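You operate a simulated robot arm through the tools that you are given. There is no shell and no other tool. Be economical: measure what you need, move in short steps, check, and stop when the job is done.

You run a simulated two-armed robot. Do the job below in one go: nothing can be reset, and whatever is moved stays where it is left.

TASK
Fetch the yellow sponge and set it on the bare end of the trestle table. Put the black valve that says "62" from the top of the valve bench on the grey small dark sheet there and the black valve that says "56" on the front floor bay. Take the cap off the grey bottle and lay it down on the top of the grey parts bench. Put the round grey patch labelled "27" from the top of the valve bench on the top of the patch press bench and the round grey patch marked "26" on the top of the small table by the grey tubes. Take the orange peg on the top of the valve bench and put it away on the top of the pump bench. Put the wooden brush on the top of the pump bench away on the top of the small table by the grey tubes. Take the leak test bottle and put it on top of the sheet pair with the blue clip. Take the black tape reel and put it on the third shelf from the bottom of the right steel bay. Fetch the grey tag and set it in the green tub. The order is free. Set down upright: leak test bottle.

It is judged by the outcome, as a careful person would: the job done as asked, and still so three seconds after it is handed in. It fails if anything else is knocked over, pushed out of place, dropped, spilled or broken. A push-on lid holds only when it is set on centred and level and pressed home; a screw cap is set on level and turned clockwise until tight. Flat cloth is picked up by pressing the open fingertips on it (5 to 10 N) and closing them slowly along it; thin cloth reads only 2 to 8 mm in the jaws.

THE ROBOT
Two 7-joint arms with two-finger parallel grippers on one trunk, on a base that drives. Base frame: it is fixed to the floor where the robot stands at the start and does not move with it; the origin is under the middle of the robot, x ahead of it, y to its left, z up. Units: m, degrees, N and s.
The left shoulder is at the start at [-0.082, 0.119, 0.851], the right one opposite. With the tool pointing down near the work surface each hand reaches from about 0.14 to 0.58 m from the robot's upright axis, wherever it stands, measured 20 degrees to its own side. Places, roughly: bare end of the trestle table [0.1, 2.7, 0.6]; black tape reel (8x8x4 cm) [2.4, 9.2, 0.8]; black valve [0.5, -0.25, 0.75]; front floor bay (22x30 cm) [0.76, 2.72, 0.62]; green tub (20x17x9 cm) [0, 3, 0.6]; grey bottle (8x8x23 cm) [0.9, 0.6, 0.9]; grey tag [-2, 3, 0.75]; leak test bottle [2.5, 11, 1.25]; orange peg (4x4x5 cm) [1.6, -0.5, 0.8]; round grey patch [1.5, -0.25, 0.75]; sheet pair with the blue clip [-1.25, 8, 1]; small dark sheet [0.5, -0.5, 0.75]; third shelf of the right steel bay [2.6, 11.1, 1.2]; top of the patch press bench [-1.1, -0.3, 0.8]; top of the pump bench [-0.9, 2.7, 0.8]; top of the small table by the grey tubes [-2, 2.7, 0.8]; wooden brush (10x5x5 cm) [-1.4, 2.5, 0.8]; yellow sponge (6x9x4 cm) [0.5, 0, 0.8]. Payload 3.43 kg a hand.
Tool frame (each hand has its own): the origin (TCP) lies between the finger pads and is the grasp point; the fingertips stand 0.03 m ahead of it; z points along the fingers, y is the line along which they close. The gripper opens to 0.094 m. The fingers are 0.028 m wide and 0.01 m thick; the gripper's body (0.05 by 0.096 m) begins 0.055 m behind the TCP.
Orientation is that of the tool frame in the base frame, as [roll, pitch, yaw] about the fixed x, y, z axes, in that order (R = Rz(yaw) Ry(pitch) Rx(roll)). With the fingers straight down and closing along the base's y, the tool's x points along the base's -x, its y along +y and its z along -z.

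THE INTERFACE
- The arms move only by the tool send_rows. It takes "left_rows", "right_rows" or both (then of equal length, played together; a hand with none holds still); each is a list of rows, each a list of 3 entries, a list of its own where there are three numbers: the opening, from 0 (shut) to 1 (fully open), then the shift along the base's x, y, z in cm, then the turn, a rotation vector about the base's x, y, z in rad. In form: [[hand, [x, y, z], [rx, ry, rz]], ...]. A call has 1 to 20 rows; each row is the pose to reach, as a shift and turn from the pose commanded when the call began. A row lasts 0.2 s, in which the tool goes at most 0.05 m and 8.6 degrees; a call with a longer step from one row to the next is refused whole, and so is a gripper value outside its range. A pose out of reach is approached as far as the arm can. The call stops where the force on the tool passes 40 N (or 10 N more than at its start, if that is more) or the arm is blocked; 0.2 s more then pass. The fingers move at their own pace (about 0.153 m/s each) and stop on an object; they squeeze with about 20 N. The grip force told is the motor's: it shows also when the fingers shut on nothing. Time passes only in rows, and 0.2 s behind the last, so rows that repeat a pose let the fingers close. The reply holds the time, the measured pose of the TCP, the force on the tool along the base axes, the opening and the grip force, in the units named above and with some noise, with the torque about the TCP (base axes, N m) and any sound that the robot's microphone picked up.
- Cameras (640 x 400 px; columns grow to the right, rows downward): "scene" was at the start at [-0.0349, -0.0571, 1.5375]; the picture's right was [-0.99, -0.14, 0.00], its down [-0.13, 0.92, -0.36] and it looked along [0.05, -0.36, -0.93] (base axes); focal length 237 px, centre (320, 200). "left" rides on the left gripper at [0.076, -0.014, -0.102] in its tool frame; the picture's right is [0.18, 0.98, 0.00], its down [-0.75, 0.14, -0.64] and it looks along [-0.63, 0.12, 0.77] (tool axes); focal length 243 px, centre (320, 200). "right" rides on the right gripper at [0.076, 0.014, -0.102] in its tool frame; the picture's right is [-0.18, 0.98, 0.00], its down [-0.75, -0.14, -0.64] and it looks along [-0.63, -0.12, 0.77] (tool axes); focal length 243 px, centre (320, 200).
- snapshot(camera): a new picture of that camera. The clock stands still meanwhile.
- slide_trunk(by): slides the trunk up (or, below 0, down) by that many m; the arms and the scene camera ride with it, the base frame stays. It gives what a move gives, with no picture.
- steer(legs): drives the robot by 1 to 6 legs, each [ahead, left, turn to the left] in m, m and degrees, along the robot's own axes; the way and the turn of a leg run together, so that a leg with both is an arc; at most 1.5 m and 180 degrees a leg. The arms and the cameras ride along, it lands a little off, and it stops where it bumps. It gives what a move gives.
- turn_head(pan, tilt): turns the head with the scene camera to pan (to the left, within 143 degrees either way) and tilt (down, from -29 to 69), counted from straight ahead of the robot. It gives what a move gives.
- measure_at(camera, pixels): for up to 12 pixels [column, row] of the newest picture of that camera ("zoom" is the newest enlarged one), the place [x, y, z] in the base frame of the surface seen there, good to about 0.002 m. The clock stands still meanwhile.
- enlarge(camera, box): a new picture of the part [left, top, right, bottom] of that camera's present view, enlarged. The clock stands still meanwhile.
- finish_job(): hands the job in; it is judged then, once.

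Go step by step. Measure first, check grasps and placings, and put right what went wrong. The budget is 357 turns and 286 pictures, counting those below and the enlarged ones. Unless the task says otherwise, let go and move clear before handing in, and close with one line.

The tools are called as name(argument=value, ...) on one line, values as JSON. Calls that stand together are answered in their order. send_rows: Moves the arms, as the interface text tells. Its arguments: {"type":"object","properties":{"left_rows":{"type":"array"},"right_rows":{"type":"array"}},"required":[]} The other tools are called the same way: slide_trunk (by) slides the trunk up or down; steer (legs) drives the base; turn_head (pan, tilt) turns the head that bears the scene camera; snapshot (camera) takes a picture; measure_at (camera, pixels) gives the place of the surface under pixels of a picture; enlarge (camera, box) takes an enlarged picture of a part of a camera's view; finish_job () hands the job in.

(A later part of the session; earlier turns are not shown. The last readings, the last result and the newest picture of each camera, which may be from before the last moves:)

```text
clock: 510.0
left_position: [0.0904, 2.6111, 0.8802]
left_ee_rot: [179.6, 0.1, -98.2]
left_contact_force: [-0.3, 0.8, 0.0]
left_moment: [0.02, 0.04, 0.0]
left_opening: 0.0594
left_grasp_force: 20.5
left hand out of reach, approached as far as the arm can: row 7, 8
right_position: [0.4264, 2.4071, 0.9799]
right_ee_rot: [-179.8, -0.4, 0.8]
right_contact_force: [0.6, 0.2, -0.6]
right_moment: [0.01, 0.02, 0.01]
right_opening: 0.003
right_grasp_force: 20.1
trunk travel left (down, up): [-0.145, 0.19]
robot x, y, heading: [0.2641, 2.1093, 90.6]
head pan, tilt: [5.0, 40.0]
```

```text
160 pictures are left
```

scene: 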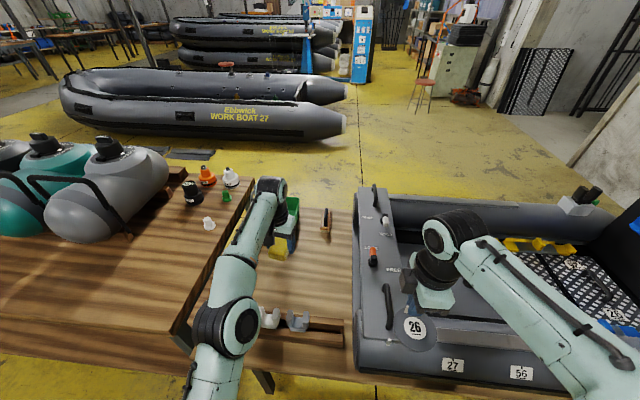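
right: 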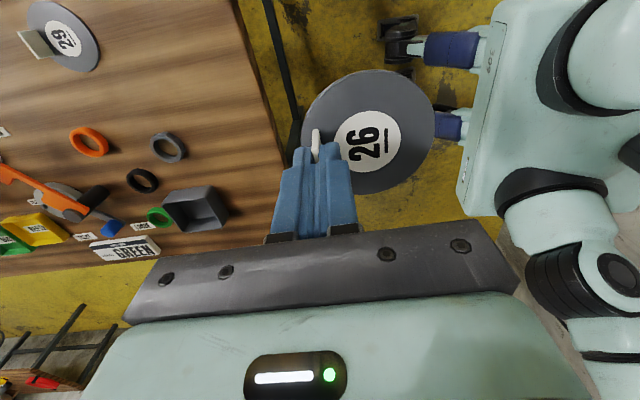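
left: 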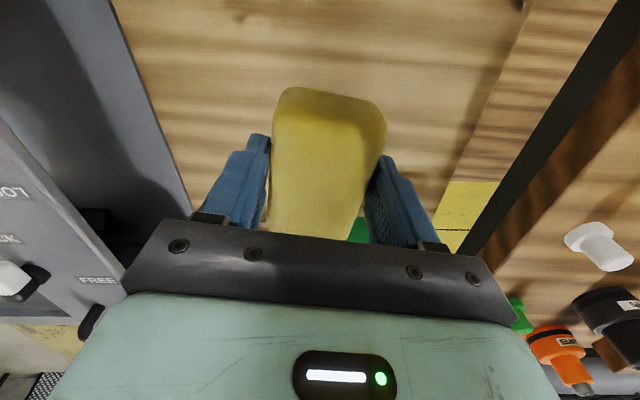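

send_rows(left_rows=[[0.4, [0.5, 0, -4], [0, 0, 0]], [0.4, [1, 0.5, -8], [0, 0, 0]], [0.4, [1, 1.5, -12], [0, 0, 0]], [0.4, [1, 2.5, -16], [0, 0, 0]], [0.4, [1, 3, -20], [0, 0, 0]], [0.4, [1, 3, -21.5], [0, 0, 0]]])

snapshot(camera="left")

```text
clock: 511.4
left_position: [0.1014, 2.6402, 0.6648]
left_ee_rot: [179.6, 0.3, -98.2]
left_contact_force: [0.9, 0.1, 0.3]
left_moment: [0.0, 0.03, 0.0]
left_opening: 0.0593
left_grasp_force: 20.0
right_position: [0.4269, 2.4066, 0.9792]
right_ee_rot: [-179.8, -0.4, 0.8]
right_contact_force: [-0.2, 0.5, -0.1]
right_moment: [0.03, -0.02, -0.01]
right_opening: 0.0029
right_grasp_force: 19.6
trunk travel left (down, up): [-0.145, 0.19]
robot x, y, heading: [0.2676, 2.1083, 91.2]
head pan, tilt: [5.0, 40.0]
```

```text
159 pictures are left
```

left: 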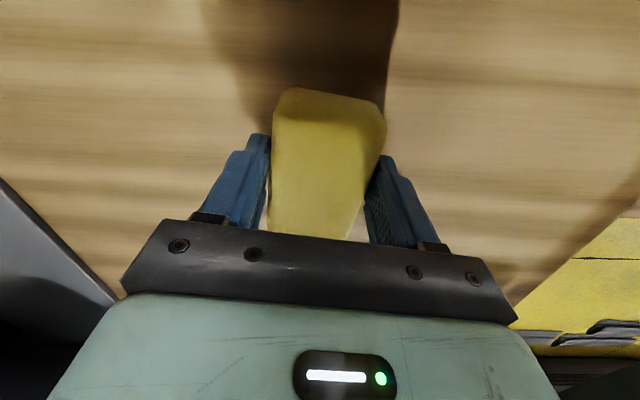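

send_rows(left_rows=[[0.4, [0, 0, -0.6], [0, 0, 0]], [0.4, [0, 0, -0.9], [0, 0, 0]], [0.7, [0, 0, -0.9], [0, 0, 0]], [0.95, [0, 0, -0.9], [0, 0, 0]], [0.95, [0, 0, 3], [0, 0, 0]], [0.95, [0, 0, 7], [0, 0, 0]], [0.95, [0, 0, 11], [0, 0, 0]], [0.95, [0, 0, 15], [0, 0, 0]], [0.95, [0, 0, 19], [0, 0, 0]], [0.95, [0, -4, 22], [0, 0, 0]], [0.95, [0, -8, 24], [0, 0, 0]], [0.95, [0, -12, 26], [0, 0, 0]], [0.95, [0, -16, 28], [0, 0, 0]], [0.95, [0, -20, 30], [0, 0, 0]], [0.95, [0, -24, 30], [0, 0, 0]]])

snapshot(camera="scene")

```text
clock: 514.6
left_position: [0.1016, 2.3987, 0.9645]
left_ee_rot: [179.6, 0.2, -98.2]
left_contact_force: [0.1, -0.7, -0.1]
left_moment: [0.01, -0.02, -0.02]
left_opening: 0.0893
left_grasp_force: 0.1
left hand out of reach, approached as far as the arm can: row 8, 9
right_position: [0.4271, 2.4051, 0.9802]
right_ee_rot: [-179.8, -0.4, 0.8]
right_contact_force: [0.2, 0.0, 0.0]
right_moment: [0.02, 0.03, 0.02]
right_opening: 0.0029
right_grasp_force: 19.7
trunk travel left (down, up): [-0.145, 0.19]
robot x, y, heading: [0.2657, 2.1073, 90.9]
head pan, tilt: [5.0, 40.0]
```

```text
158 pictures are left
```

scene: 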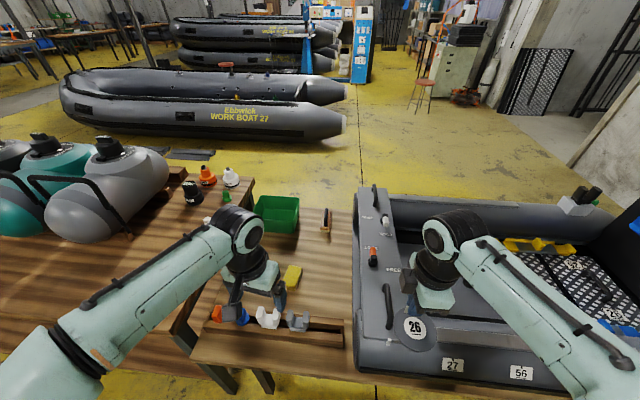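

Sponge is on the bare end. Back off, raise trunk, go to the small table with 26.

steer(legs=[[-0.5, 0, -0.9], [0, 1.05, 0], [0, 1.05, 0]])

slide_trunk(by=0.13)

turn_head(pan=10, tilt=45)

snapshot(camera="scene")

```text
clock: 535.7
left_position: [-1.985, 1.9005, 0.9643]
left_ee_rot: [179.5, 0.2, -98.9]
left_contact_force: [0.3, -0.3, 0.2]
left_moment: [0.02, -0.02, 0.01]
left_opening: 0.0892
left_grasp_force: 0.0
right_position: [-1.6597, 1.9044, 0.9797]
right_ee_rot: [-179.8, -0.5, 0.2]
right_contact_force: [0.5, 0.4, 0.1]
right_moment: [-0.03, 0.01, -0.03]
right_opening: 0.003
right_grasp_force: 19.5
trunk travel left (down, up): [-0.145, 0.19]
robot x, y, heading: [-1.8222, 1.6073, 90.4]
head pan, tilt: [5.0, 40.0]
```

```text
clock: 537.3
left_position: [-1.9847, 1.9001, 1.0949]
left_ee_rot: [179.6, 0.1, -98.7]
left_contact_force: [0.4, 0.0, 1.0]
left_moment: [-0.01, 0.03, -0.02]
left_opening: 0.0894
left_grasp_force: 0.3
right_position: [-1.6598, 1.9053, 1.1106]
right_ee_rot: [-179.8, -0.4, 0.2]
right_contact_force: [-0.3, 0.0, 0.1]
right_moment: [0.03, 0.02, 0.01]
right_opening: 0.0027
right_grasp_force: 19.4
trunk travel left (down, up): [-0.275, 0.06]
robot x, y, heading: [-1.8248, 1.6069, 90.1]
head pan, tilt: [5.0, 40.0]
```

```text
clock: 538.0
left_position: [-1.9848, 1.901, 1.0937]
left_ee_rot: [179.6, 0.1, -98.9]
left_contact_force: [0.1, 0.8, -0.1]
left_moment: [-0.01, 0.0, -0.02]
left_opening: 0.0891
left_grasp_force: 0.1
right_position: [-1.6605, 1.9048, 1.1096]
right_ee_rot: [-179.9, -0.4, 0.2]
right_contact_force: [-0.6, 0.0, -1.1]
right_moment: [-0.02, 0.03, 0.03]
right_opening: 0.0028
right_grasp_force: 19.8
trunk travel left (down, up): [-0.275, 0.06]
robot x, y, heading: [-1.8221, 1.6087, 90.4]
head pan, tilt: [10.0, 45.0]
```

```text
157 pictures are left
```

scene: 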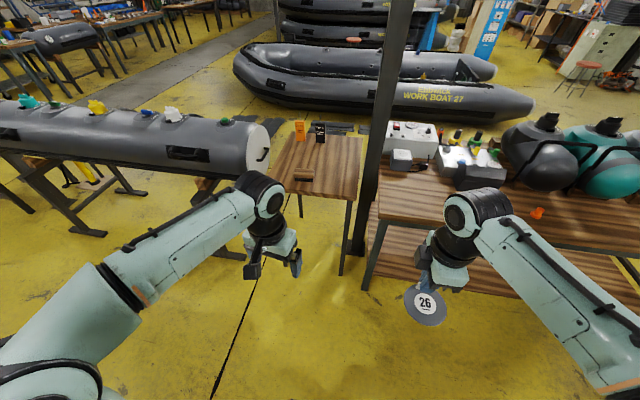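

steer(legs=[[0.43, 0.1, 0]])

send_rows(left_rows=[[0.95, [0, -3, 1], [0, 0, 0]], [0.95, [0, -6, 2], [0, 0, 0]], [0.95, [0, -9, 3], [0, 0, 0]], [0.95, [0, -10, 3], [0, 0, 0]], [0.95, [0, -10, 3], [0, 0, 0]], [0.95, [0, -10, 3], [0, 0, 0]], [0.95, [0, -10, 3], [0, 0, 0]]], right_rows=[[0, [-2, 3.5, -1], [0, 0, 0]], [0, [-4, 7, -3], [0, 0, 0]], [0, [-6, 10.5, -5], [0, 0, 0]], [0, [-8, 14, -7], [0, 0, 0]], [0, [-10, 17.5, -9], [0, 0, 0]], [0, [-12, 21, -11], [0, 0, 0]], [0, [-13, 23.5, -13], [0, 0, 0]]])

snapshot(camera="scene")

```text
clock: 540.6
left_position: [-2.0893, 2.3315, 1.0938]
left_ee_rot: [179.6, 0.1, -98.6]
left_contact_force: [-0.9, 0.8, 0.2]
left_moment: [0.02, 0.0, 0.02]
left_opening: 0.0892
left_grasp_force: 0.1
right_position: [-1.7641, 2.338, 1.1088]
right_ee_rot: [-179.8, -0.5, 0.4]
right_contact_force: [0.4, 0.5, -0.2]
right_moment: [-0.01, 0.02, -0.03]
right_opening: 0.0024
right_grasp_force: 20.4
trunk travel left (down, up): [-0.275, 0.06]
robot x, y, heading: [-1.9284, 2.042, 90.8]
head pan, tilt: [10.0, 45.0]
```

```text
clock: 542.2
left_position: [-2.0897, 2.2338, 1.1249]
left_ee_rot: [179.6, 0.1, -98.6]
left_contact_force: [-0.1, -0.1, 0.2]
left_moment: [0.01, 0.02, -0.01]
left_opening: 0.0894
left_grasp_force: 0.1
right_position: [-1.887, 2.5617, 0.9796]
right_ee_rot: [-179.8, -0.3, 0.4]
right_contact_force: [0.1, 0.3, 0.3]
right_moment: [0.02, 0.01, -0.03]
right_opening: 0.0029
right_grasp_force: 20.1
right hand out of reach, approached as far as the arm can: row 7
trunk travel left (down, up): [-0.275, 0.06]
robot x, y, heading: [-1.9269, 2.0374, 90.6]
head pan, tilt: [10.0, 45.0]
```

```text
156 pictures are left
```

scene: 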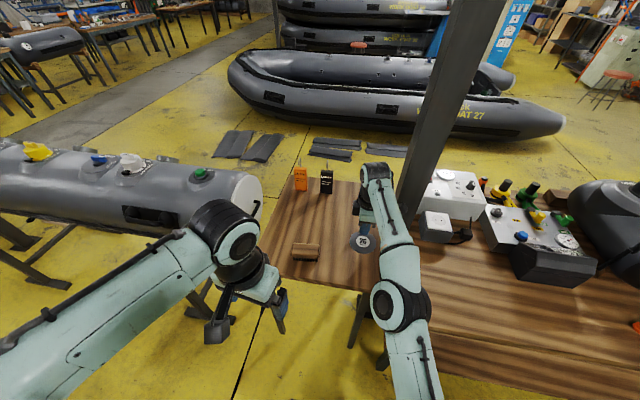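

send_rows(right_rows=[[0, [0, 0.5, -4], [0, 0, 0]], [0, [0, 1, -8], [0, 0, 0]], [0, [0, 1, -11], [0, 0, 0]], [0, [0, 1, -12.5], [0, 0, 0]], [0, [0, 1, -13.2], [0, 0, 0]], [0, [0, 1, -13.6], [0, 0, 0]]])

snapshot(camera="right")

```text
clock: 543.6
left_position: [-2.0896, 2.2327, 1.1253]
left_ee_rot: [179.6, 0.0, -98.5]
left_contact_force: [0.0, 0.2, -0.8]
left_moment: [-0.04, 0.0, 0.03]
left_opening: 0.0893
left_grasp_force: 0.1
right_position: [-1.8876, 2.572, 0.843]
right_ee_rot: [-179.8, -0.4, 0.5]
right_contact_force: [-0.5, 0.3, 2.2]
right_moment: [-0.05, 0.0, -0.02]
right_opening: 0.0029
right_grasp_force: 20.0
trunk travel left (down, up): [-0.275, 0.06]
robot x, y, heading: [-1.9282, 2.0359, 90.6]
head pan, tilt: [10.0, 45.0]
```

```text
155 pictures are left
```

right: 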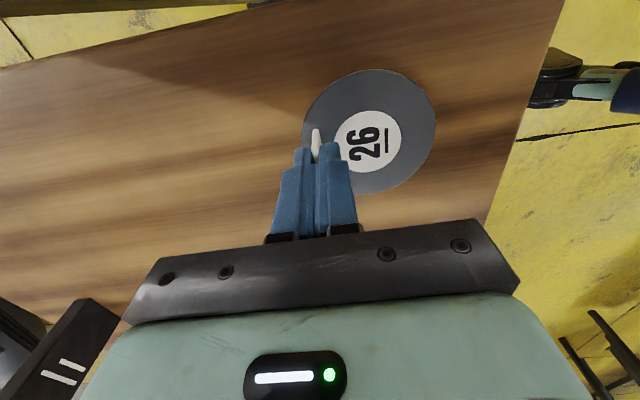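

Touching. Release, lift and retract, turning the right hand back.

send_rows(right_rows=[[0.15, [0, 0, -0.1], [0, 0, 0]], [0.3, [0, 0, -0.1], [0, 0, 0]], [0.3, [0, 0, 3], [0, 0, 0]], [0.3, [0, 0, 7], [0, 0, 0]], [0.3, [0, -2, 11], [0, 0, -0.14]], [0.3, [1, -5, 14], [0, 0, -0.28]], [0.3, [3, -8, 17], [0, 0, -0.42]], [0.3, [5, -11, 19], [0, 0, -0.56]], [0.3, [7, -14, 21], [0, 0, -0.7]], [0.3, [9, -17, 23], [0, 0, -0.84]], [0.5, [11, -20, 25], [0, 0, -0.98]], [0.7, [12, -23, 26], [0, 0, -1.12]], [0.8, [13, -25, 27], [0, 0, -1.26]], [0.8, [13, -26, 27], [0, 0, -1.4]], [0.8, [13, -26, 27], [0, 0, -1.54]], [0.8, [13, -26, 27], [0, 0, -1.58]]])

snapshot(camera="scene")

```text
clock: 547.0
left_position: [-2.0904, 2.2322, 1.1262]
left_ee_rot: [179.6, 0.1, -98.6]
left_contact_force: [0.7, -0.6, 0.9]
left_moment: [0.01, 0.01, 0.0]
left_opening: 0.0893
left_grasp_force: 0.0
right_position: [-1.7589, 2.3123, 1.1137]
right_ee_rot: [-179.7, -0.4, -90.1]
right_contact_force: [0.0, 0.2, -0.2]
right_moment: [-0.02, -0.03, 0.02]
right_opening: 0.075
right_grasp_force: 0.1
trunk travel left (down, up): [-0.275, 0.06]
robot x, y, heading: [-1.9277, 2.0412, 90.7]
head pan, tilt: [10.0, 45.0]
```

```text
154 pictures are left
```

scene: 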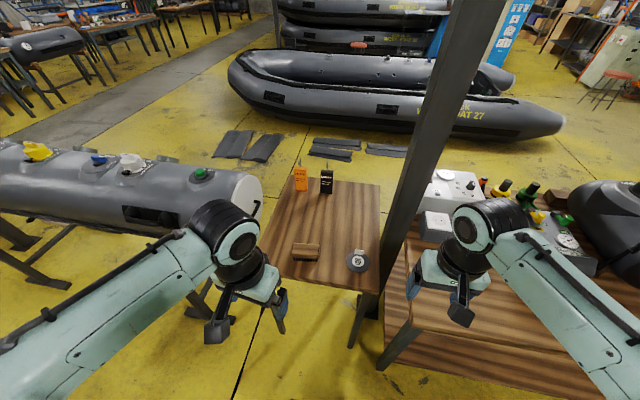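

26 is down. Now around the east end to the north side for the tag.

steer(legs=[[-0.4, 0, -0.7], [0, -1.45, 0], [0, -1.45, 0], [0, -1.0, 0], [1.0, 0, 0], [0.8, 0, 0]])

turn_head(pan=70, tilt=30)

snapshot(camera="scene")

```text
clock: 592.0
left_position: [1.8138, 3.6439, 1.125]
left_ee_rot: [179.6, 0.1, -98.6]
left_contact_force: [0.5, 0.2, 0.5]
left_moment: [0.01, -0.02, 0.03]
left_opening: 0.0892
left_grasp_force: 0.1
right_position: [2.1446, 3.7235, 1.1138]
right_ee_rot: [-179.8, -0.3, -90.1]
right_contact_force: [0.3, -0.9, 0.0]
right_moment: [-0.02, 0.0, 0.02]
right_opening: 0.075
right_grasp_force: 0.1
trunk travel left (down, up): [-0.275, 0.06]
robot x, y, heading: [1.9753, 3.4512, 90.3]
head pan, tilt: [10.0, 45.0]
```

```text
clock: 593.3
left_position: [1.8141, 3.6444, 1.1257]
left_ee_rot: [179.7, 0.1, -98.6]
left_contact_force: [-0.1, -0.4, 0.2]
left_moment: [0.02, -0.01, 0.0]
left_opening: 0.0894
left_grasp_force: 0.1
right_position: [2.1459, 3.7234, 1.114]
right_ee_rot: [-179.9, -0.5, -90.1]
right_contact_force: [0.5, 0.1, 1.3]
right_moment: [0.08, 0.0, -0.04]
right_opening: 0.0755
right_grasp_force: 0.0
trunk travel left (down, up): [-0.275, 0.06]
robot x, y, heading: [1.978, 3.4546, 90.4]
head pan, tilt: [70.0, 30.0]
```

```text
153 pictures are left
```

scene: 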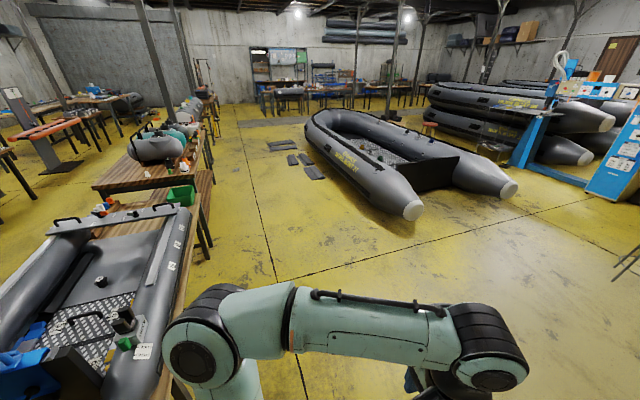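

measure_at(camera="scene", pixels=[[320, 165], [400, 215], [290, 158], [283, 145], [310, 172], [210, 180], [205, 255], [240, 150], [215, 130]])

enlarge(camera="scene", box=[180, 90, 330, 190])

```text
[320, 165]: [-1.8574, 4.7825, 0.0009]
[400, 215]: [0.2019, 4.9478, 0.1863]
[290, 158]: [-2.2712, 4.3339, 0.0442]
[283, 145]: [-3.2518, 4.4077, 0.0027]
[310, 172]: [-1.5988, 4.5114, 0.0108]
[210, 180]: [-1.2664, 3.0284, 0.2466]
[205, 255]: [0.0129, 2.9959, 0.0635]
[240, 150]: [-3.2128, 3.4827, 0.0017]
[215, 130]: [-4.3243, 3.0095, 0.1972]
```

```text
4.00 times, centred on (255, 140) of scene
```

zoom: 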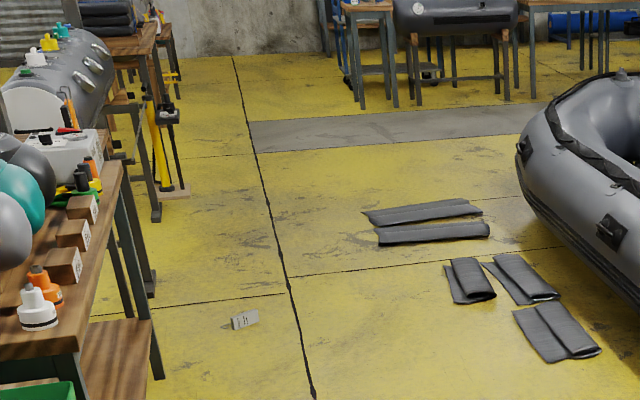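

The tag lies on the floor at zoom (245,319). Measure it.

measure_at(camera="zoom", pixels=[[245, 319], [235, 322], [255, 316], [235, 315]])

enlarge(camera="scene", box=[225, 160, 257, 180])

```text
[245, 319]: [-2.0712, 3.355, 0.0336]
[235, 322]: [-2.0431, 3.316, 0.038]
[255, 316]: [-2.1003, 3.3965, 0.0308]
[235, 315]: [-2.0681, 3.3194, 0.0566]
```

```text
16.00 times, centred on (241, 170) of scene
```

zoom: 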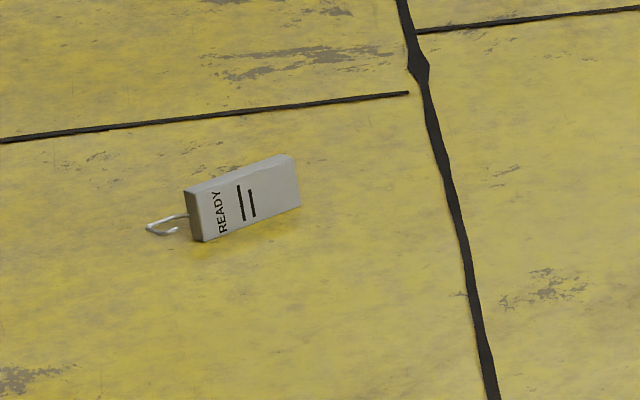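

The tag stands on its narrow edge at (−2.07,3.356). Drive west along the corridor and turn to face it.

steer(legs=[[0, 1.3, 0], [0, 1.3, 0], [0, 0.98, 0], [0.05, 0, 90]])

turn_head(pan=5, tilt=60)

snapshot(camera="scene")

```text
clock: 628.5
left_position: [-1.8308, 3.2674, 1.124]
left_ee_rot: [179.5, 0.1, -8.6]
left_contact_force: [-0.8, 0.1, -0.2]
left_moment: [0.02, -0.01, 0.0]
left_opening: 0.0893
left_grasp_force: 0.0
right_position: [-1.9096, 3.5995, 1.1137]
right_ee_rot: [-179.8, -0.4, -0.1]
right_contact_force: [0.3, 0.0, -1.1]
right_moment: [-0.01, 0.03, -0.01]
right_opening: 0.0752
right_grasp_force: 0.0
trunk travel left (down, up): [-0.275, 0.06]
robot x, y, heading: [-1.6405, 3.4296, -179.4]
head pan, tilt: [70.0, 30.0]
```

```text
clock: 629.9
left_position: [-1.831, 3.267, 1.1239]
left_ee_rot: [179.6, 0.2, -8.6]
left_contact_force: [0.3, 0.4, -0.4]
left_moment: [-0.01, -0.01, 0.01]
left_opening: 0.0895
left_grasp_force: 0.1
right_position: [-1.9099, 3.5992, 1.1139]
right_ee_rot: [-179.9, -0.4, 0.0]
right_contact_force: [-0.4, -0.6, 0.8]
right_moment: [-0.02, -0.01, -0.02]
right_opening: 0.0751
right_grasp_force: 0.1
trunk travel left (down, up): [-0.275, 0.06]
robot x, y, heading: [-1.6422, 3.4306, -179.9]
head pan, tilt: [5.0, 60.0]
```

```text
150 pictures are left
```

scene: 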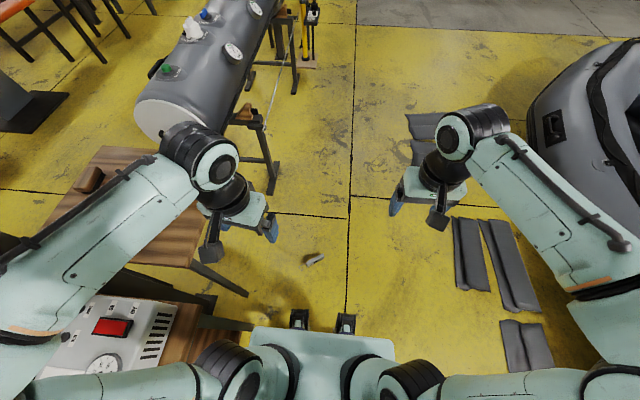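

enlarge(camera="scene", box=[290, 240, 340, 275])

measure_at(camera="zoom", pixels=[[300, 220], [240, 260], [370, 190], [300, 240], [225, 275], [340, 200]])

measure_at(camera="scene", pixels=[[200, 165], [60, 250], [20, 310], [110, 325], [120, 375], [230, 200], [200, 320], [150, 250]])

```text
11.43 times, centred on (315, 258) of scene
```

zoom: 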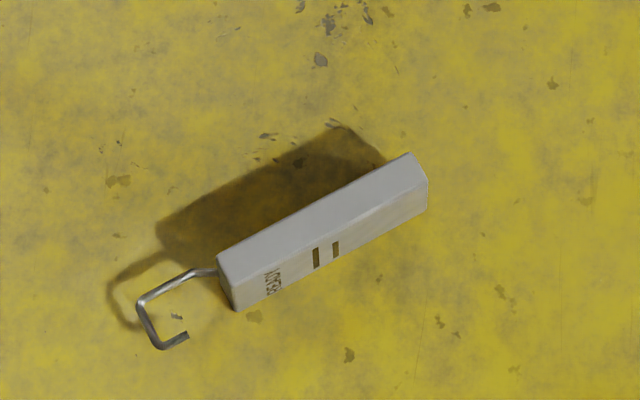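

```text
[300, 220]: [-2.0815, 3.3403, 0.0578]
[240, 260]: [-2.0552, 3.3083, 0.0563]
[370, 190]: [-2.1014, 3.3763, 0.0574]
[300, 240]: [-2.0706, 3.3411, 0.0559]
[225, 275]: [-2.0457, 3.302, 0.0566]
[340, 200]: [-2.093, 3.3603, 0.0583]
```

```text
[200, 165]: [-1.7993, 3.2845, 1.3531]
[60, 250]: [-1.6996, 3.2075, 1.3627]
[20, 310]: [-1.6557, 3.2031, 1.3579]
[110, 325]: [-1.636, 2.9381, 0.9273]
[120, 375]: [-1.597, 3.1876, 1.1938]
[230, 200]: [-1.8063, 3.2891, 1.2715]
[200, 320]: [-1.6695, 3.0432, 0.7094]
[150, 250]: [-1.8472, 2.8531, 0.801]
```

Tag top edge centre (−2.081,3.349,0.057), axis at 126°. Drive 0.08 closer, lower the trunk fully, and go down with the right hand turned −54°.

steer(legs=[[0.08, 0, 0]])

slide_trunk(by=-0.275)

```text
clock: 630.9
left_position: [-1.9116, 3.2671, 1.1244]
left_ee_rot: [179.7, 0.1, -8.7]
left_contact_force: [0.3, 1.0, -0.4]
left_moment: [0.0, -0.03, 0.03]
left_opening: 0.0893
left_grasp_force: 0.0
right_position: [-1.9903, 3.5983, 1.1127]
right_ee_rot: [-179.8, -0.3, -0.2]
right_contact_force: [-0.6, -0.1, -0.7]
right_moment: [0.03, 0.0, 0.02]
right_opening: 0.075
right_grasp_force: 0.0
trunk travel left (down, up): [-0.275, 0.06]
robot x, y, heading: [-1.7179, 3.4308, -179.6]
head pan, tilt: [5.0, 60.0]
```

```text
clock: 633.7
left_position: [-1.9101, 3.2678, 0.8503]
left_ee_rot: [179.6, 0.2, -8.7]
left_contact_force: [0.3, 0.0, -0.6]
left_moment: [-0.03, 0.02, 0.02]
left_opening: 0.0894
left_grasp_force: 0.2
right_position: [-1.9894, 3.5982, 0.8379]
right_ee_rot: [-179.8, -0.5, -0.1]
right_contact_force: [-0.4, 0.0, -0.1]
right_moment: [-0.03, -0.02, 0.01]
right_opening: 0.0752
right_grasp_force: 0.1
trunk travel left (down, up): [0.0, 0.335]
robot x, y, heading: [-1.7176, 3.4279, -179.8]
head pan, tilt: [5.0, 60.0]
```

send_rows(right_rows=[[0.5, [-0.6, -1.6, -4.2], [0, 0, -0.058]], [0.5, [-1.2, -3.1, -8.5], [0, 0, -0.117]], [0.5, [-1.7, -4.7, -12.7], [0, 0, -0.175]], [0.5, [-2.3, -6.2, -17], [0, 0, -0.234]], [0.5, [-2.9, -7.8, -21.2], [0, 0, -0.292]], [0.5, [-3.5, -9.3, -25.4], [0, 0, -0.35]], [0.5, [-4, -10.9, -29.7], [0, 0, -0.409]], [0.5, [-4.6, -12.5, -33.9], [0, 0, -0.467]], [0.5, [-5.2, -14, -38.1], [0, 0, -0.525]], [0.5, [-5.8, -15.6, -42.4], [0, 0, -0.584]], [0.5, [-6.3, -17.1, -46.6], [0, 0, -0.642]], [0.5, [-6.9, -18.7, -50.9], [0, 0, -0.7]], [0.5, [-7.5, -20.2, -55.1], [0, 0, -0.759]], [0.5, [-8, -21.8, -59.3], [0, 0, -0.817]], [0.5, [-8.6, -23.3, -63.6], [0, 0, -0.876]], [0.5, [-9.2, -24.9, -67.8], [0, 0, -0.934]], [0.5, [-9.2, -24.9, -67.8], [0, 0, -0.934]]])

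snapshot(camera="right")

```text
clock: 637.3
left_position: [-1.91, 3.2667, 0.8495]
left_ee_rot: [179.7, 0.1, -8.5]
left_contact_force: [-0.3, -0.3, -0.2]
left_moment: [0.0, 0.0, -0.01]
left_opening: 0.0891
left_grasp_force: 0.0
right_position: [-2.0809, 3.3505, 0.1595]
right_ee_rot: [-179.7, -0.4, -53.7]
right_contact_force: [-0.2, 0.5, -0.3]
right_moment: [0.0, 0.0, 0.0]
right_opening: 0.047
right_grasp_force: 0.2
trunk travel left (down, up): [0.0, 0.335]
robot x, y, heading: [-1.7201, 3.4278, -179.5]
head pan, tilt: [5.0, 60.0]
```

```text
148 pictures are left
```

right: 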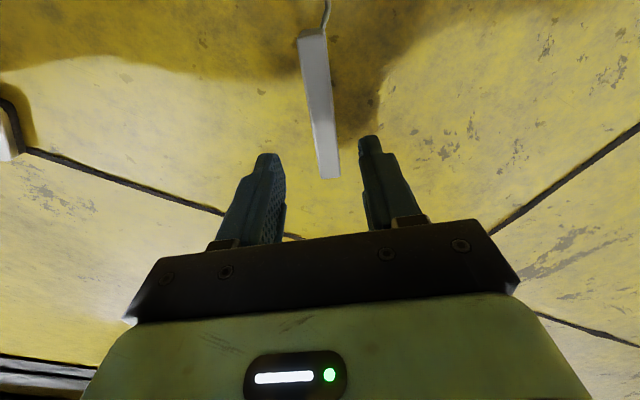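

measure_at(camera="right", pixels=[[312, 40], [318, 105], [328, 170]])

```text
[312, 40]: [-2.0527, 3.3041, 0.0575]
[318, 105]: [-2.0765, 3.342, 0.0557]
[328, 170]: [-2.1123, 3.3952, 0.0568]
```

send_rows(right_rows=[[0.5, [0, 0, -4], [0, 0, -0.05]], [0.5, [-0.1, 0, -8], [0, 0, -0.05]], [0.5, [-0.1, 0, -11.7], [0, 0, -0.05]], [0.3, [-0.1, 0, -11.7], [0, 0, -0.05]], [0, [-0.1, 0, -11.7], [0, 0, -0.05]], [0, [-0.1, 0, -11.7], [0, 0, -0.05]], [0, [-0.1, 0, -8], [0, 0, -0.05]], [0, [-0.1, 0, -4], [0, 0, -0.05]], [0, [0, 0, 0], [0, 0, -0.05]]])

snapshot(camera="right")

```text
clock: 639.3
left_position: [-1.9109, 3.2669, 0.8504]
left_ee_rot: [179.6, 0.3, -8.6]
left_contact_force: [-0.7, -1.0, -0.3]
left_moment: [-0.03, 0.0, -0.02]
left_opening: 0.0892
left_grasp_force: 0.1
right_position: [-2.0817, 3.3497, 0.1594]
right_ee_rot: [-179.8, -0.5, -56.5]
right_contact_force: [-0.1, 0.6, 0.0]
right_moment: [0.02, 0.02, -0.03]
right_opening: 0.0
right_grasp_force: 20.1
right hand out of reach, approached as far as the arm can: row 1, 2, 3, 4, 5, 6, 7, 8
trunk travel left (down, up): [0.0, 0.335]
robot x, y, heading: [-1.7208, 3.4289, -179.2]
head pan, tilt: [5.0, 60.0]
```

```text
147 pictures are left
```

right: 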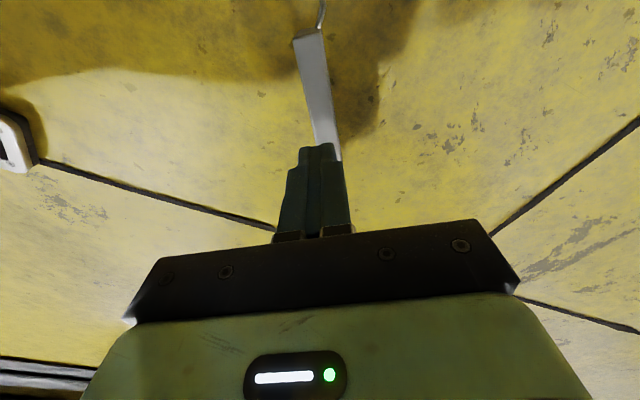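

The hand cannot go lower there (joint limit across the body). Raise slightly, turn the robot 30° left so the tag lies on the right-hand side.

send_rows(right_rows=[[0.5, [0, 0, 3], [0, 0, 0]], [0.5, [0, 0, 5], [0, 0, 0]]])

steer(legs=[[0, 0, 30]])

```text
clock: 639.9
left_position: [-1.9105, 3.266, 0.8504]
left_ee_rot: [179.6, 0.1, -8.7]
left_contact_force: [0.0, 0.2, 0.0]
left_moment: [-0.01, 0.03, 0.0]
left_opening: 0.0892
left_grasp_force: 0.1
right_position: [-2.0817, 3.3506, 0.2109]
right_ee_rot: [-179.7, -0.5, -56.5]
right_contact_force: [0.3, 0.1, 0.4]
right_moment: [0.02, 0.02, 0.04]
right_opening: 0.047
right_grasp_force: 0.0
trunk travel left (down, up): [0.0, 0.335]
robot x, y, heading: [-1.7189, 3.4302, -179.5]
head pan, tilt: [5.0, 60.0]
```

```text
clock: 641.8
left_position: [-1.8047, 3.1928, 0.8495]
left_ee_rot: [179.5, 0.1, 21.1]
left_contact_force: [-0.5, -0.5, 0.2]
left_moment: [-0.01, -0.03, 0.0]
left_opening: 0.0891
left_grasp_force: 0.1
right_position: [-1.9957, 3.1812, 0.2102]
right_ee_rot: [-179.8, -0.4, -26.8]
right_contact_force: [0.4, 0.3, 0.9]
right_moment: [-0.01, 0.03, 0.01]
right_opening: 0.0469
right_grasp_force: 0.1
trunk travel left (down, up): [0.0, 0.335]
robot x, y, heading: [-1.7203, 3.4295, -149.8]
head pan, tilt: [5.0, 60.0]
```

send_rows(right_rows=[[0.5, [-1.7, 3.4, 0], [0, 0, -0.104]], [0.5, [-3.5, 6.8, 0], [0, 0, -0.208]], [0.5, [-5.2, 10.1, 0], [0, 0, -0.312]], [0.5, [-6.9, 13.5, 0], [0, 0, -0.416]], [0.5, [-8.7, 16.9, -1], [0, 0, -0.52]], [0.5, [-8.7, 16.9, -5], [0, 0, -0.52]], [0.5, [-8.7, 16.9, -9], [0, 0, -0.52]]])

snapshot(camera="right")

```text
clock: 643.4
left_position: [-1.8054, 3.1923, 0.8508]
left_ee_rot: [179.7, 0.1, 21.0]
left_contact_force: [-0.6, -1.0, -0.5]
left_moment: [0.02, 0.0, 0.0]
left_opening: 0.0894
left_grasp_force: 0.0
right_position: [-2.0819, 3.3476, 0.1212]
right_ee_rot: [-179.9, -0.3, -56.7]
right_contact_force: [0.2, 0.0, -0.5]
right_moment: [0.01, -0.01, -0.01]
right_opening: 0.047
right_grasp_force: 0.1
trunk travel left (down, up): [0.0, 0.335]
robot x, y, heading: [-1.7184, 3.4275, -150.1]
head pan, tilt: [5.0, 60.0]
```

```text
146 pictures are left
```

right: 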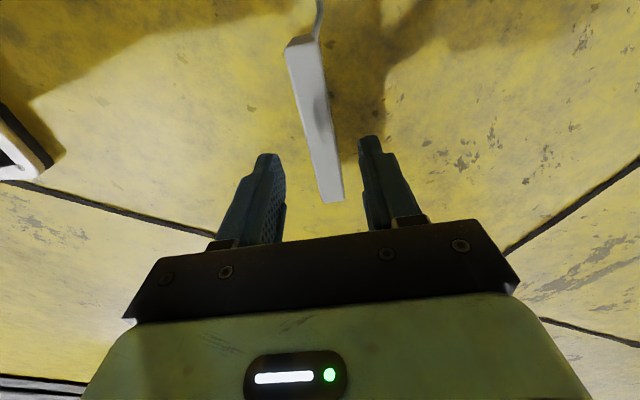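

It now reaches lower. Continue down to z≈0.045.

send_rows(right_rows=[[0.5, [0, 0.2, -3], [0, 0, 0]], [0.5, [0, 0.2, -6], [0, 0, 0]], [0.5, [0, 0.2, -7.6], [0, 0, 0]], [0.5, [0, 0.2, -7.6], [0, 0, 0]]])

snapshot(camera="right")

```text
clock: 644.4
left_position: [-1.8048, 3.1934, 0.8491]
left_ee_rot: [179.7, 0.1, 21.2]
left_contact_force: [0.6, -1.3, 1.0]
left_moment: [0.01, 0.01, 0.02]
left_opening: 0.0893
left_grasp_force: 0.0
right_position: [-2.0792, 3.3532, 0.0544]
right_ee_rot: [-179.8, -0.3, -56.6]
right_contact_force: [-0.3, 0.0, 0.0]
right_moment: [0.01, 0.02, -0.02]
right_opening: 0.0468
right_grasp_force: 0.2
right hand out of reach, approached as far as the arm can: row 3, 4
trunk travel left (down, up): [0.0, 0.335]
robot x, y, heading: [-1.7192, 3.4288, -149.9]
head pan, tilt: [5.0, 60.0]
```

```text
145 pictures are left
```

right: 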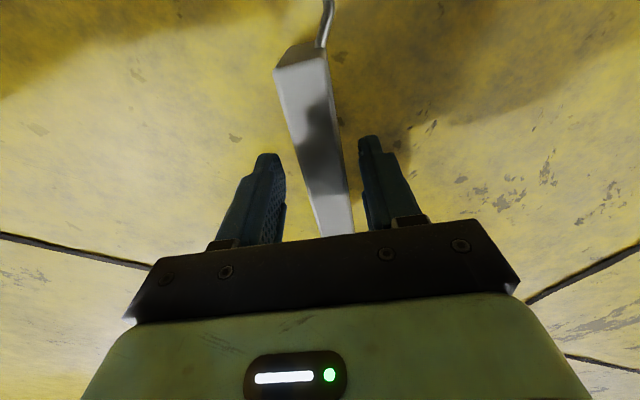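

Fingertips at 0.024, tag between them. Shift 4 mm, close and lift.

send_rows(right_rows=[[0.45, [-0.3, -0.2, 0], [0, 0, 0]], [0.3, [-0.3, -0.2, 0], [0, 0, 0]], [0, [-0.3, -0.2, 0], [0, 0, 0]], [0, [-0.3, -0.2, 0], [0, 0, 0]], [0, [-0.3, -0.2, 3], [0, 0, 0]], [0, [-0.3, -0.2, 7], [0, 0, 0]], [0, [-0.3, -0.2, 11], [0, 0, 0]], [0, [-0.3, -0.2, 15], [0, 0, 0]]])

snapshot(camera="right")

```text
clock: 646.2
left_position: [-1.8055, 3.1931, 0.8503]
left_ee_rot: [179.6, 0.1, 21.1]
left_contact_force: [0.2, 0.3, -1.3]
left_moment: [0.02, -0.01, 0.0]
left_opening: 0.0893
left_grasp_force: 0.2
right_position: [-2.0817, 3.3512, 0.2054]
right_ee_rot: [-179.8, -0.5, -56.5]
right_contact_force: [-0.4, 0.1, -1.1]
right_moment: [-0.01, 0.01, 0.02]
right_opening: 0.0261
right_grasp_force: 20.3
trunk travel left (down, up): [0.0, 0.335]
robot x, y, heading: [-1.7212, 3.4285, -149.9]
head pan, tilt: [5.0, 60.0]
```

```text
144 pictures are left
```

right: 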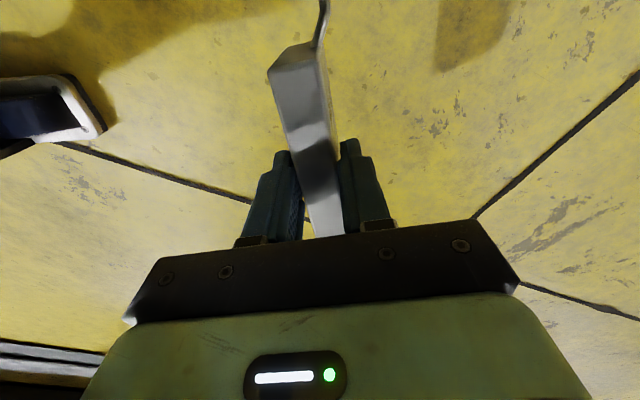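

Tag held. Raise hand and trunk.

send_rows(right_rows=[[0, [0, 0.5, 4.7], [0, 0, 0]], [0, [0, 1, 9.4], [0, 0, 0]], [0, [0, 1.5, 14], [0, 0, 0]], [0, [0, 2, 18.7], [0, 0, 0]], [0, [0, 2.5, 23.4], [0, 0, 0]], [0, [0.5, 3, 28], [0, 0, 0]], [0, [1, 3.5, 32.7], [0, 0, 0]], [0, [1.5, 4, 37.4], [0, 0, 0]], [0, [2, 4.5, 42], [0, 0, 0]], [0, [2.5, 5, 46.7], [0, 0, 0]], [0, [3, 5.5, 51.3], [0, 0, 0]], [0, [3.5, 6, 56], [0, 0, 0]], [0, [4, 6.5, 60], [0, 0, 0]]])

slide_trunk(by=0.2)

snapshot(camera="right")

```text
clock: 649.0
left_position: [-1.8042, 3.1927, 0.8504]
left_ee_rot: [179.6, 0.1, 21.0]
left_contact_force: [0.5, 0.8, -0.7]
left_moment: [0.03, 0.0, 0.04]
left_opening: 0.0893
left_grasp_force: 0.1
right_position: [-2.0416, 3.4147, 0.8058]
right_ee_rot: [-179.7, -0.4, -56.7]
right_contact_force: [-0.3, -0.3, -1.6]
right_moment: [-0.01, 0.02, -0.03]
right_opening: 0.0259
right_grasp_force: 20.4
trunk travel left (down, up): [0.0, 0.335]
robot x, y, heading: [-1.7189, 3.429, -150.0]
head pan, tilt: [5.0, 60.0]
```

```text
clock: 651.1
left_position: [-1.8053, 3.1935, 1.0501]
left_ee_rot: [179.6, 0.1, 21.1]
left_contact_force: [-0.2, 0.5, 0.2]
left_moment: [-0.01, 0.0, 0.0]
left_opening: 0.0895
left_grasp_force: 0.1
right_position: [-2.042, 3.4164, 1.0037]
right_ee_rot: [-179.8, -0.4, -56.7]
right_contact_force: [-0.4, 0.0, -0.9]
right_moment: [-0.01, -0.01, -0.02]
right_opening: 0.0262
right_grasp_force: 19.8
trunk travel left (down, up): [-0.2, 0.135]
robot x, y, heading: [-1.7189, 3.4296, -150.1]
head pan, tilt: [5.0, 60.0]
```

```text
143 pictures are left
```

right: 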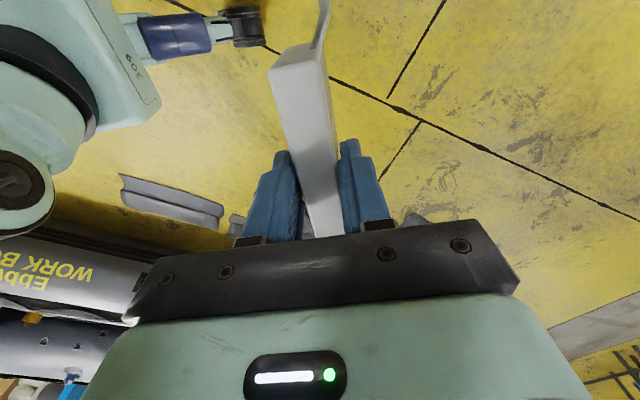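

steer(legs=[[0, 0, 60], [-0.2, 0, 0], [0, 1.0, 0], [0, 0.88, 0]])

turn_head(pan=0, tilt=50)

snapshot(camera="scene")

```text
clock: 671.7
left_position: [0.3186, 3.4507, 1.051]
left_ee_rot: [179.6, 0.1, 81.5]
left_contact_force: [1.1, -0.2, -0.7]
left_moment: [-0.02, -0.04, -0.03]
left_opening: 0.0897
left_grasp_force: 0.1
right_position: [0.0068, 3.3561, 1.005]
right_ee_rot: [-179.8, -0.5, 3.7]
right_contact_force: [-0.4, 0.6, -0.7]
right_moment: [-0.02, -0.01, 0.0]
right_opening: 0.026
right_grasp_force: 20.5
trunk travel left (down, up): [-0.2, 0.135]
robot x, y, heading: [0.1559, 3.6455, -89.1]
head pan, tilt: [5.0, 60.0]
```

```text
clock: 672.5
left_position: [0.3188, 3.4506, 1.0494]
left_ee_rot: [179.6, 0.2, 81.3]
left_contact_force: [-0.6, -0.4, -0.2]
left_moment: [0.01, 0.02, -0.05]
left_opening: 0.0891
left_grasp_force: 0.1
right_position: [0.0081, 3.3545, 1.0039]
right_ee_rot: [-179.8, -0.4, 3.8]
right_contact_force: [-0.5, 0.4, -1.1]
right_moment: [-0.01, 0.0, 0.01]
right_opening: 0.0255
right_grasp_force: 20.2
trunk travel left (down, up): [-0.2, 0.135]
robot x, y, heading: [0.1549, 3.6423, -89.5]
head pan, tilt: [0.0, 50.0]
```

```text
142 pictures are left
```

scene: 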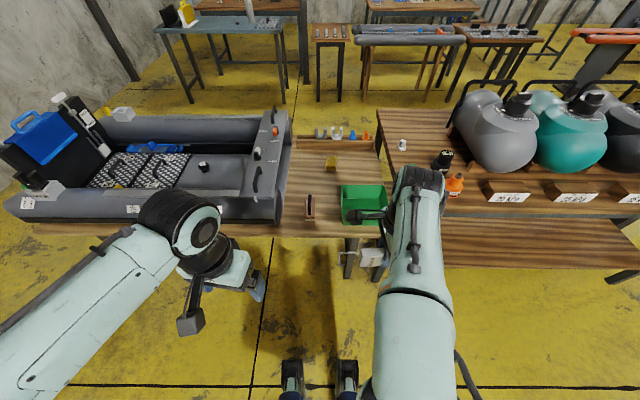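

enlarge(camera="scene", box=[280, 150, 440, 270])

measure_at(camera="scene", pixels=[[342, 187], [384, 186], [342, 222], [350, 200], [365, 200], [345, 233], [310, 200], [355, 210]])

```text
3.33 times, centred on (360, 210) of scene
```

zoom: 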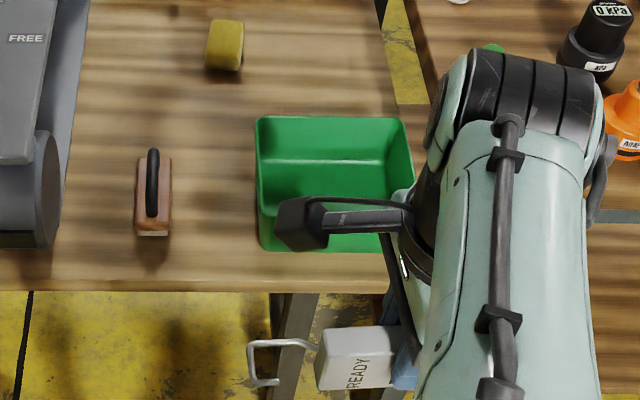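

```text
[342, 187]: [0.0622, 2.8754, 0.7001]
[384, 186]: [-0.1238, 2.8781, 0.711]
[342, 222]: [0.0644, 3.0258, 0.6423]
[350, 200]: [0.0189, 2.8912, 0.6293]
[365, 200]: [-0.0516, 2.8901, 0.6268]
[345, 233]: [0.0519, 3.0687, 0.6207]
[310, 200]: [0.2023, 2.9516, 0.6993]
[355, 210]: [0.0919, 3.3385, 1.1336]
```

Tub x −0.125…0.065, y 2.875…3.03, rim 0.705, floor 0.627. Drive closer, turn the tag diagonally and position at (−0.05,2.94).

steer(legs=[[0.26, 0, 0]])

send_rows(right_rows=[[0, [-1.4, -3.6, 0], [0, 0, 0.138]], [0, [-2.8, -7.2, 0], [0, 0, 0.275]], [0, [-4.3, -10.8, -1], [0, 0, 0.412]], [0, [-5.8, -15, -3], [0, 0, 0.55]], [0, [-5.8, -15, -7], [0, 0, 0.55]], [0, [-5.8, -15, -11], [0, 0, 0.55]], [0, [-5.8, -15, -15], [0, 0, 0.55]], [0, [-5.8, -15, -18], [0, 0, 0.55]]])

snapshot(camera="scene")

snapshot(camera="right")

```text
clock: 674.3
left_position: [0.3207, 3.1938, 1.0506]
left_ee_rot: [179.5, 0.1, 81.6]
left_contact_force: [-0.4, -0.2, -0.5]
left_moment: [0.04, -0.01, 0.03]
left_opening: 0.0892
left_grasp_force: 0.1
right_position: [0.01, 3.097, 1.0039]
right_ee_rot: [-179.8, -0.4, 4.0]
right_contact_force: [-0.4, -0.9, -1.0]
right_moment: [-0.02, -0.03, 0.01]
right_opening: 0.0261
right_grasp_force: 20.4
trunk travel left (down, up): [-0.2, 0.135]
robot x, y, heading: [0.1559, 3.3839, -89.6]
head pan, tilt: [0.0, 50.0]
```

```text
clock: 676.1
left_position: [0.3203, 3.1928, 1.049]
left_ee_rot: [179.6, 0.1, 81.5]
left_contact_force: [-0.7, -0.1, 0.2]
left_moment: [-0.03, -0.02, -0.01]
left_opening: 0.0894
left_grasp_force: 0.1
right_position: [-0.0482, 2.9466, 0.8246]
right_ee_rot: [-179.8, -0.3, 35.4]
right_contact_force: [-0.5, -0.3, -1.2]
right_moment: [0.04, -0.02, 0.01]
right_opening: 0.0261
right_grasp_force: 19.7
trunk travel left (down, up): [-0.2, 0.135]
robot x, y, heading: [0.1558, 3.3818, -89.3]
head pan, tilt: [0.0, 50.0]
```

```text
140 pictures are left
```

scene: 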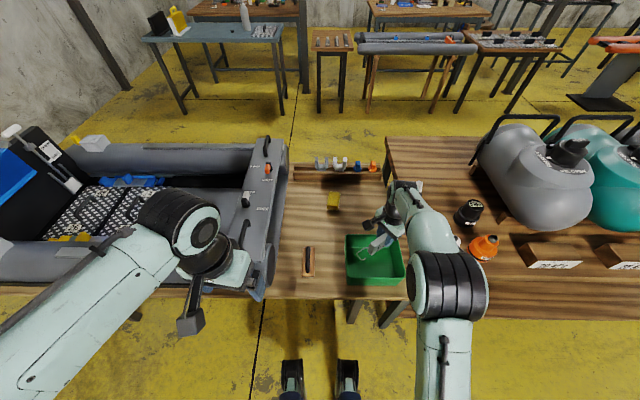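

```text
139 pictures are left
```

right: 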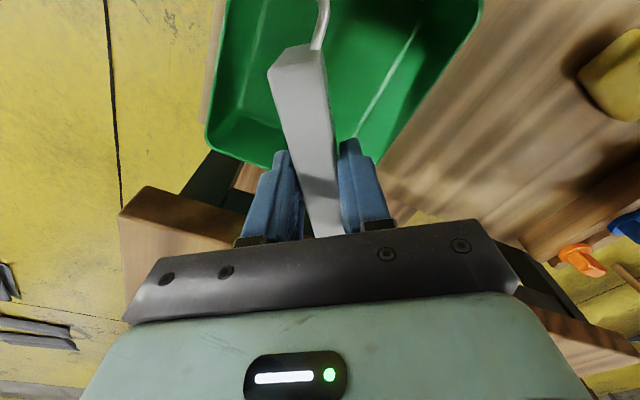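

send_rows(right_rows=[[0, [0, -0.3, -3.5], [0, 0, 0]], [0, [0, -0.5, -6.5], [0, 0, 0]]])

snapshot(camera="right")

enlarge(camera="scene", box=[330, 200, 430, 300])

```text
clock: 676.7
left_position: [0.3223, 3.1937, 1.0511]
left_ee_rot: [179.7, 0.1, 81.7]
left_contact_force: [-0.4, 0.1, 0.1]
left_moment: [-0.02, 0.03, -0.01]
left_opening: 0.0896
left_grasp_force: 0.0
right_position: [-0.048, 2.9424, 0.7598]
right_ee_rot: [-179.8, -0.4, 35.4]
right_contact_force: [-0.9, 0.0, -0.3]
right_moment: [-0.01, -0.04, -0.01]
right_opening: 0.0259
right_grasp_force: 19.4
trunk travel left (down, up): [-0.2, 0.135]
robot x, y, heading: [0.1589, 3.3863, -89.3]
head pan, tilt: [0.0, 50.0]
```

```text
138 pictures are left
```

right: 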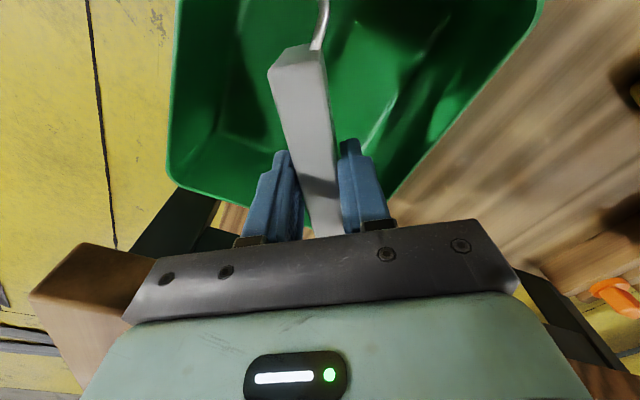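

```text
4.00 times, centred on (380, 250) of scene
```

zoom: 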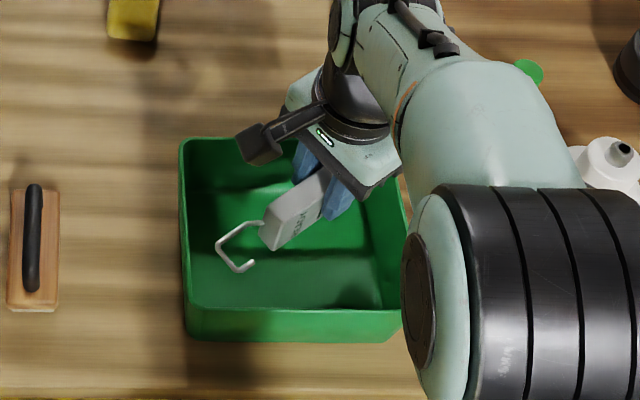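

send_rows(right_rows=[[0, [0, 0.8, -3], [0, 0, 0]], [0, [0, 0.8, -6], [0, 0, 0]], [0, [0, 0.8, -7.5], [0, 0, 0]], [0, [0, 0.8, -8.2], [0, 0, 0]]])

enlarge(camera="scene", box=[330, 200, 430, 300])

```text
clock: 677.7
left_position: [0.3211, 3.1948, 1.0516]
left_ee_rot: [179.6, 0.2, 81.6]
left_contact_force: [0.2, -1.1, 0.6]
left_moment: [0.0, 0.0, -0.02]
left_opening: 0.089
left_grasp_force: 0.1
right_position: [-0.0467, 2.9496, 0.6813]
right_ee_rot: [179.9, -0.1, 35.4]
right_contact_force: [-0.3, 3.4, 18.8]
right_moment: [0.0, 0.05, -0.01]
right_opening: 0.0264
right_grasp_force: 20.0
trunk travel left (down, up): [-0.2, 0.135]
robot x, y, heading: [0.1586, 3.3864, -89.5]
head pan, tilt: [0.0, 50.0]
```

```text
4.00 times, centred on (380, 250) of scene
```

zoom: 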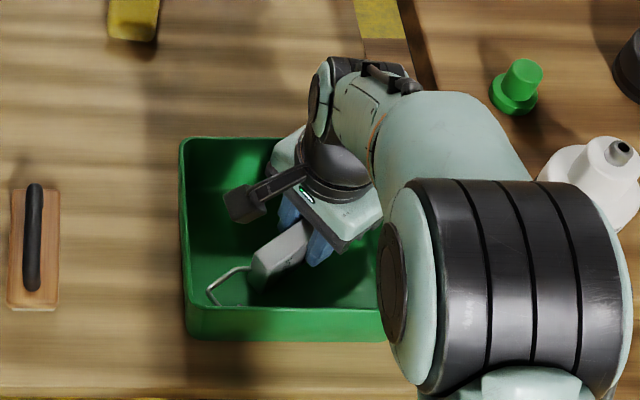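

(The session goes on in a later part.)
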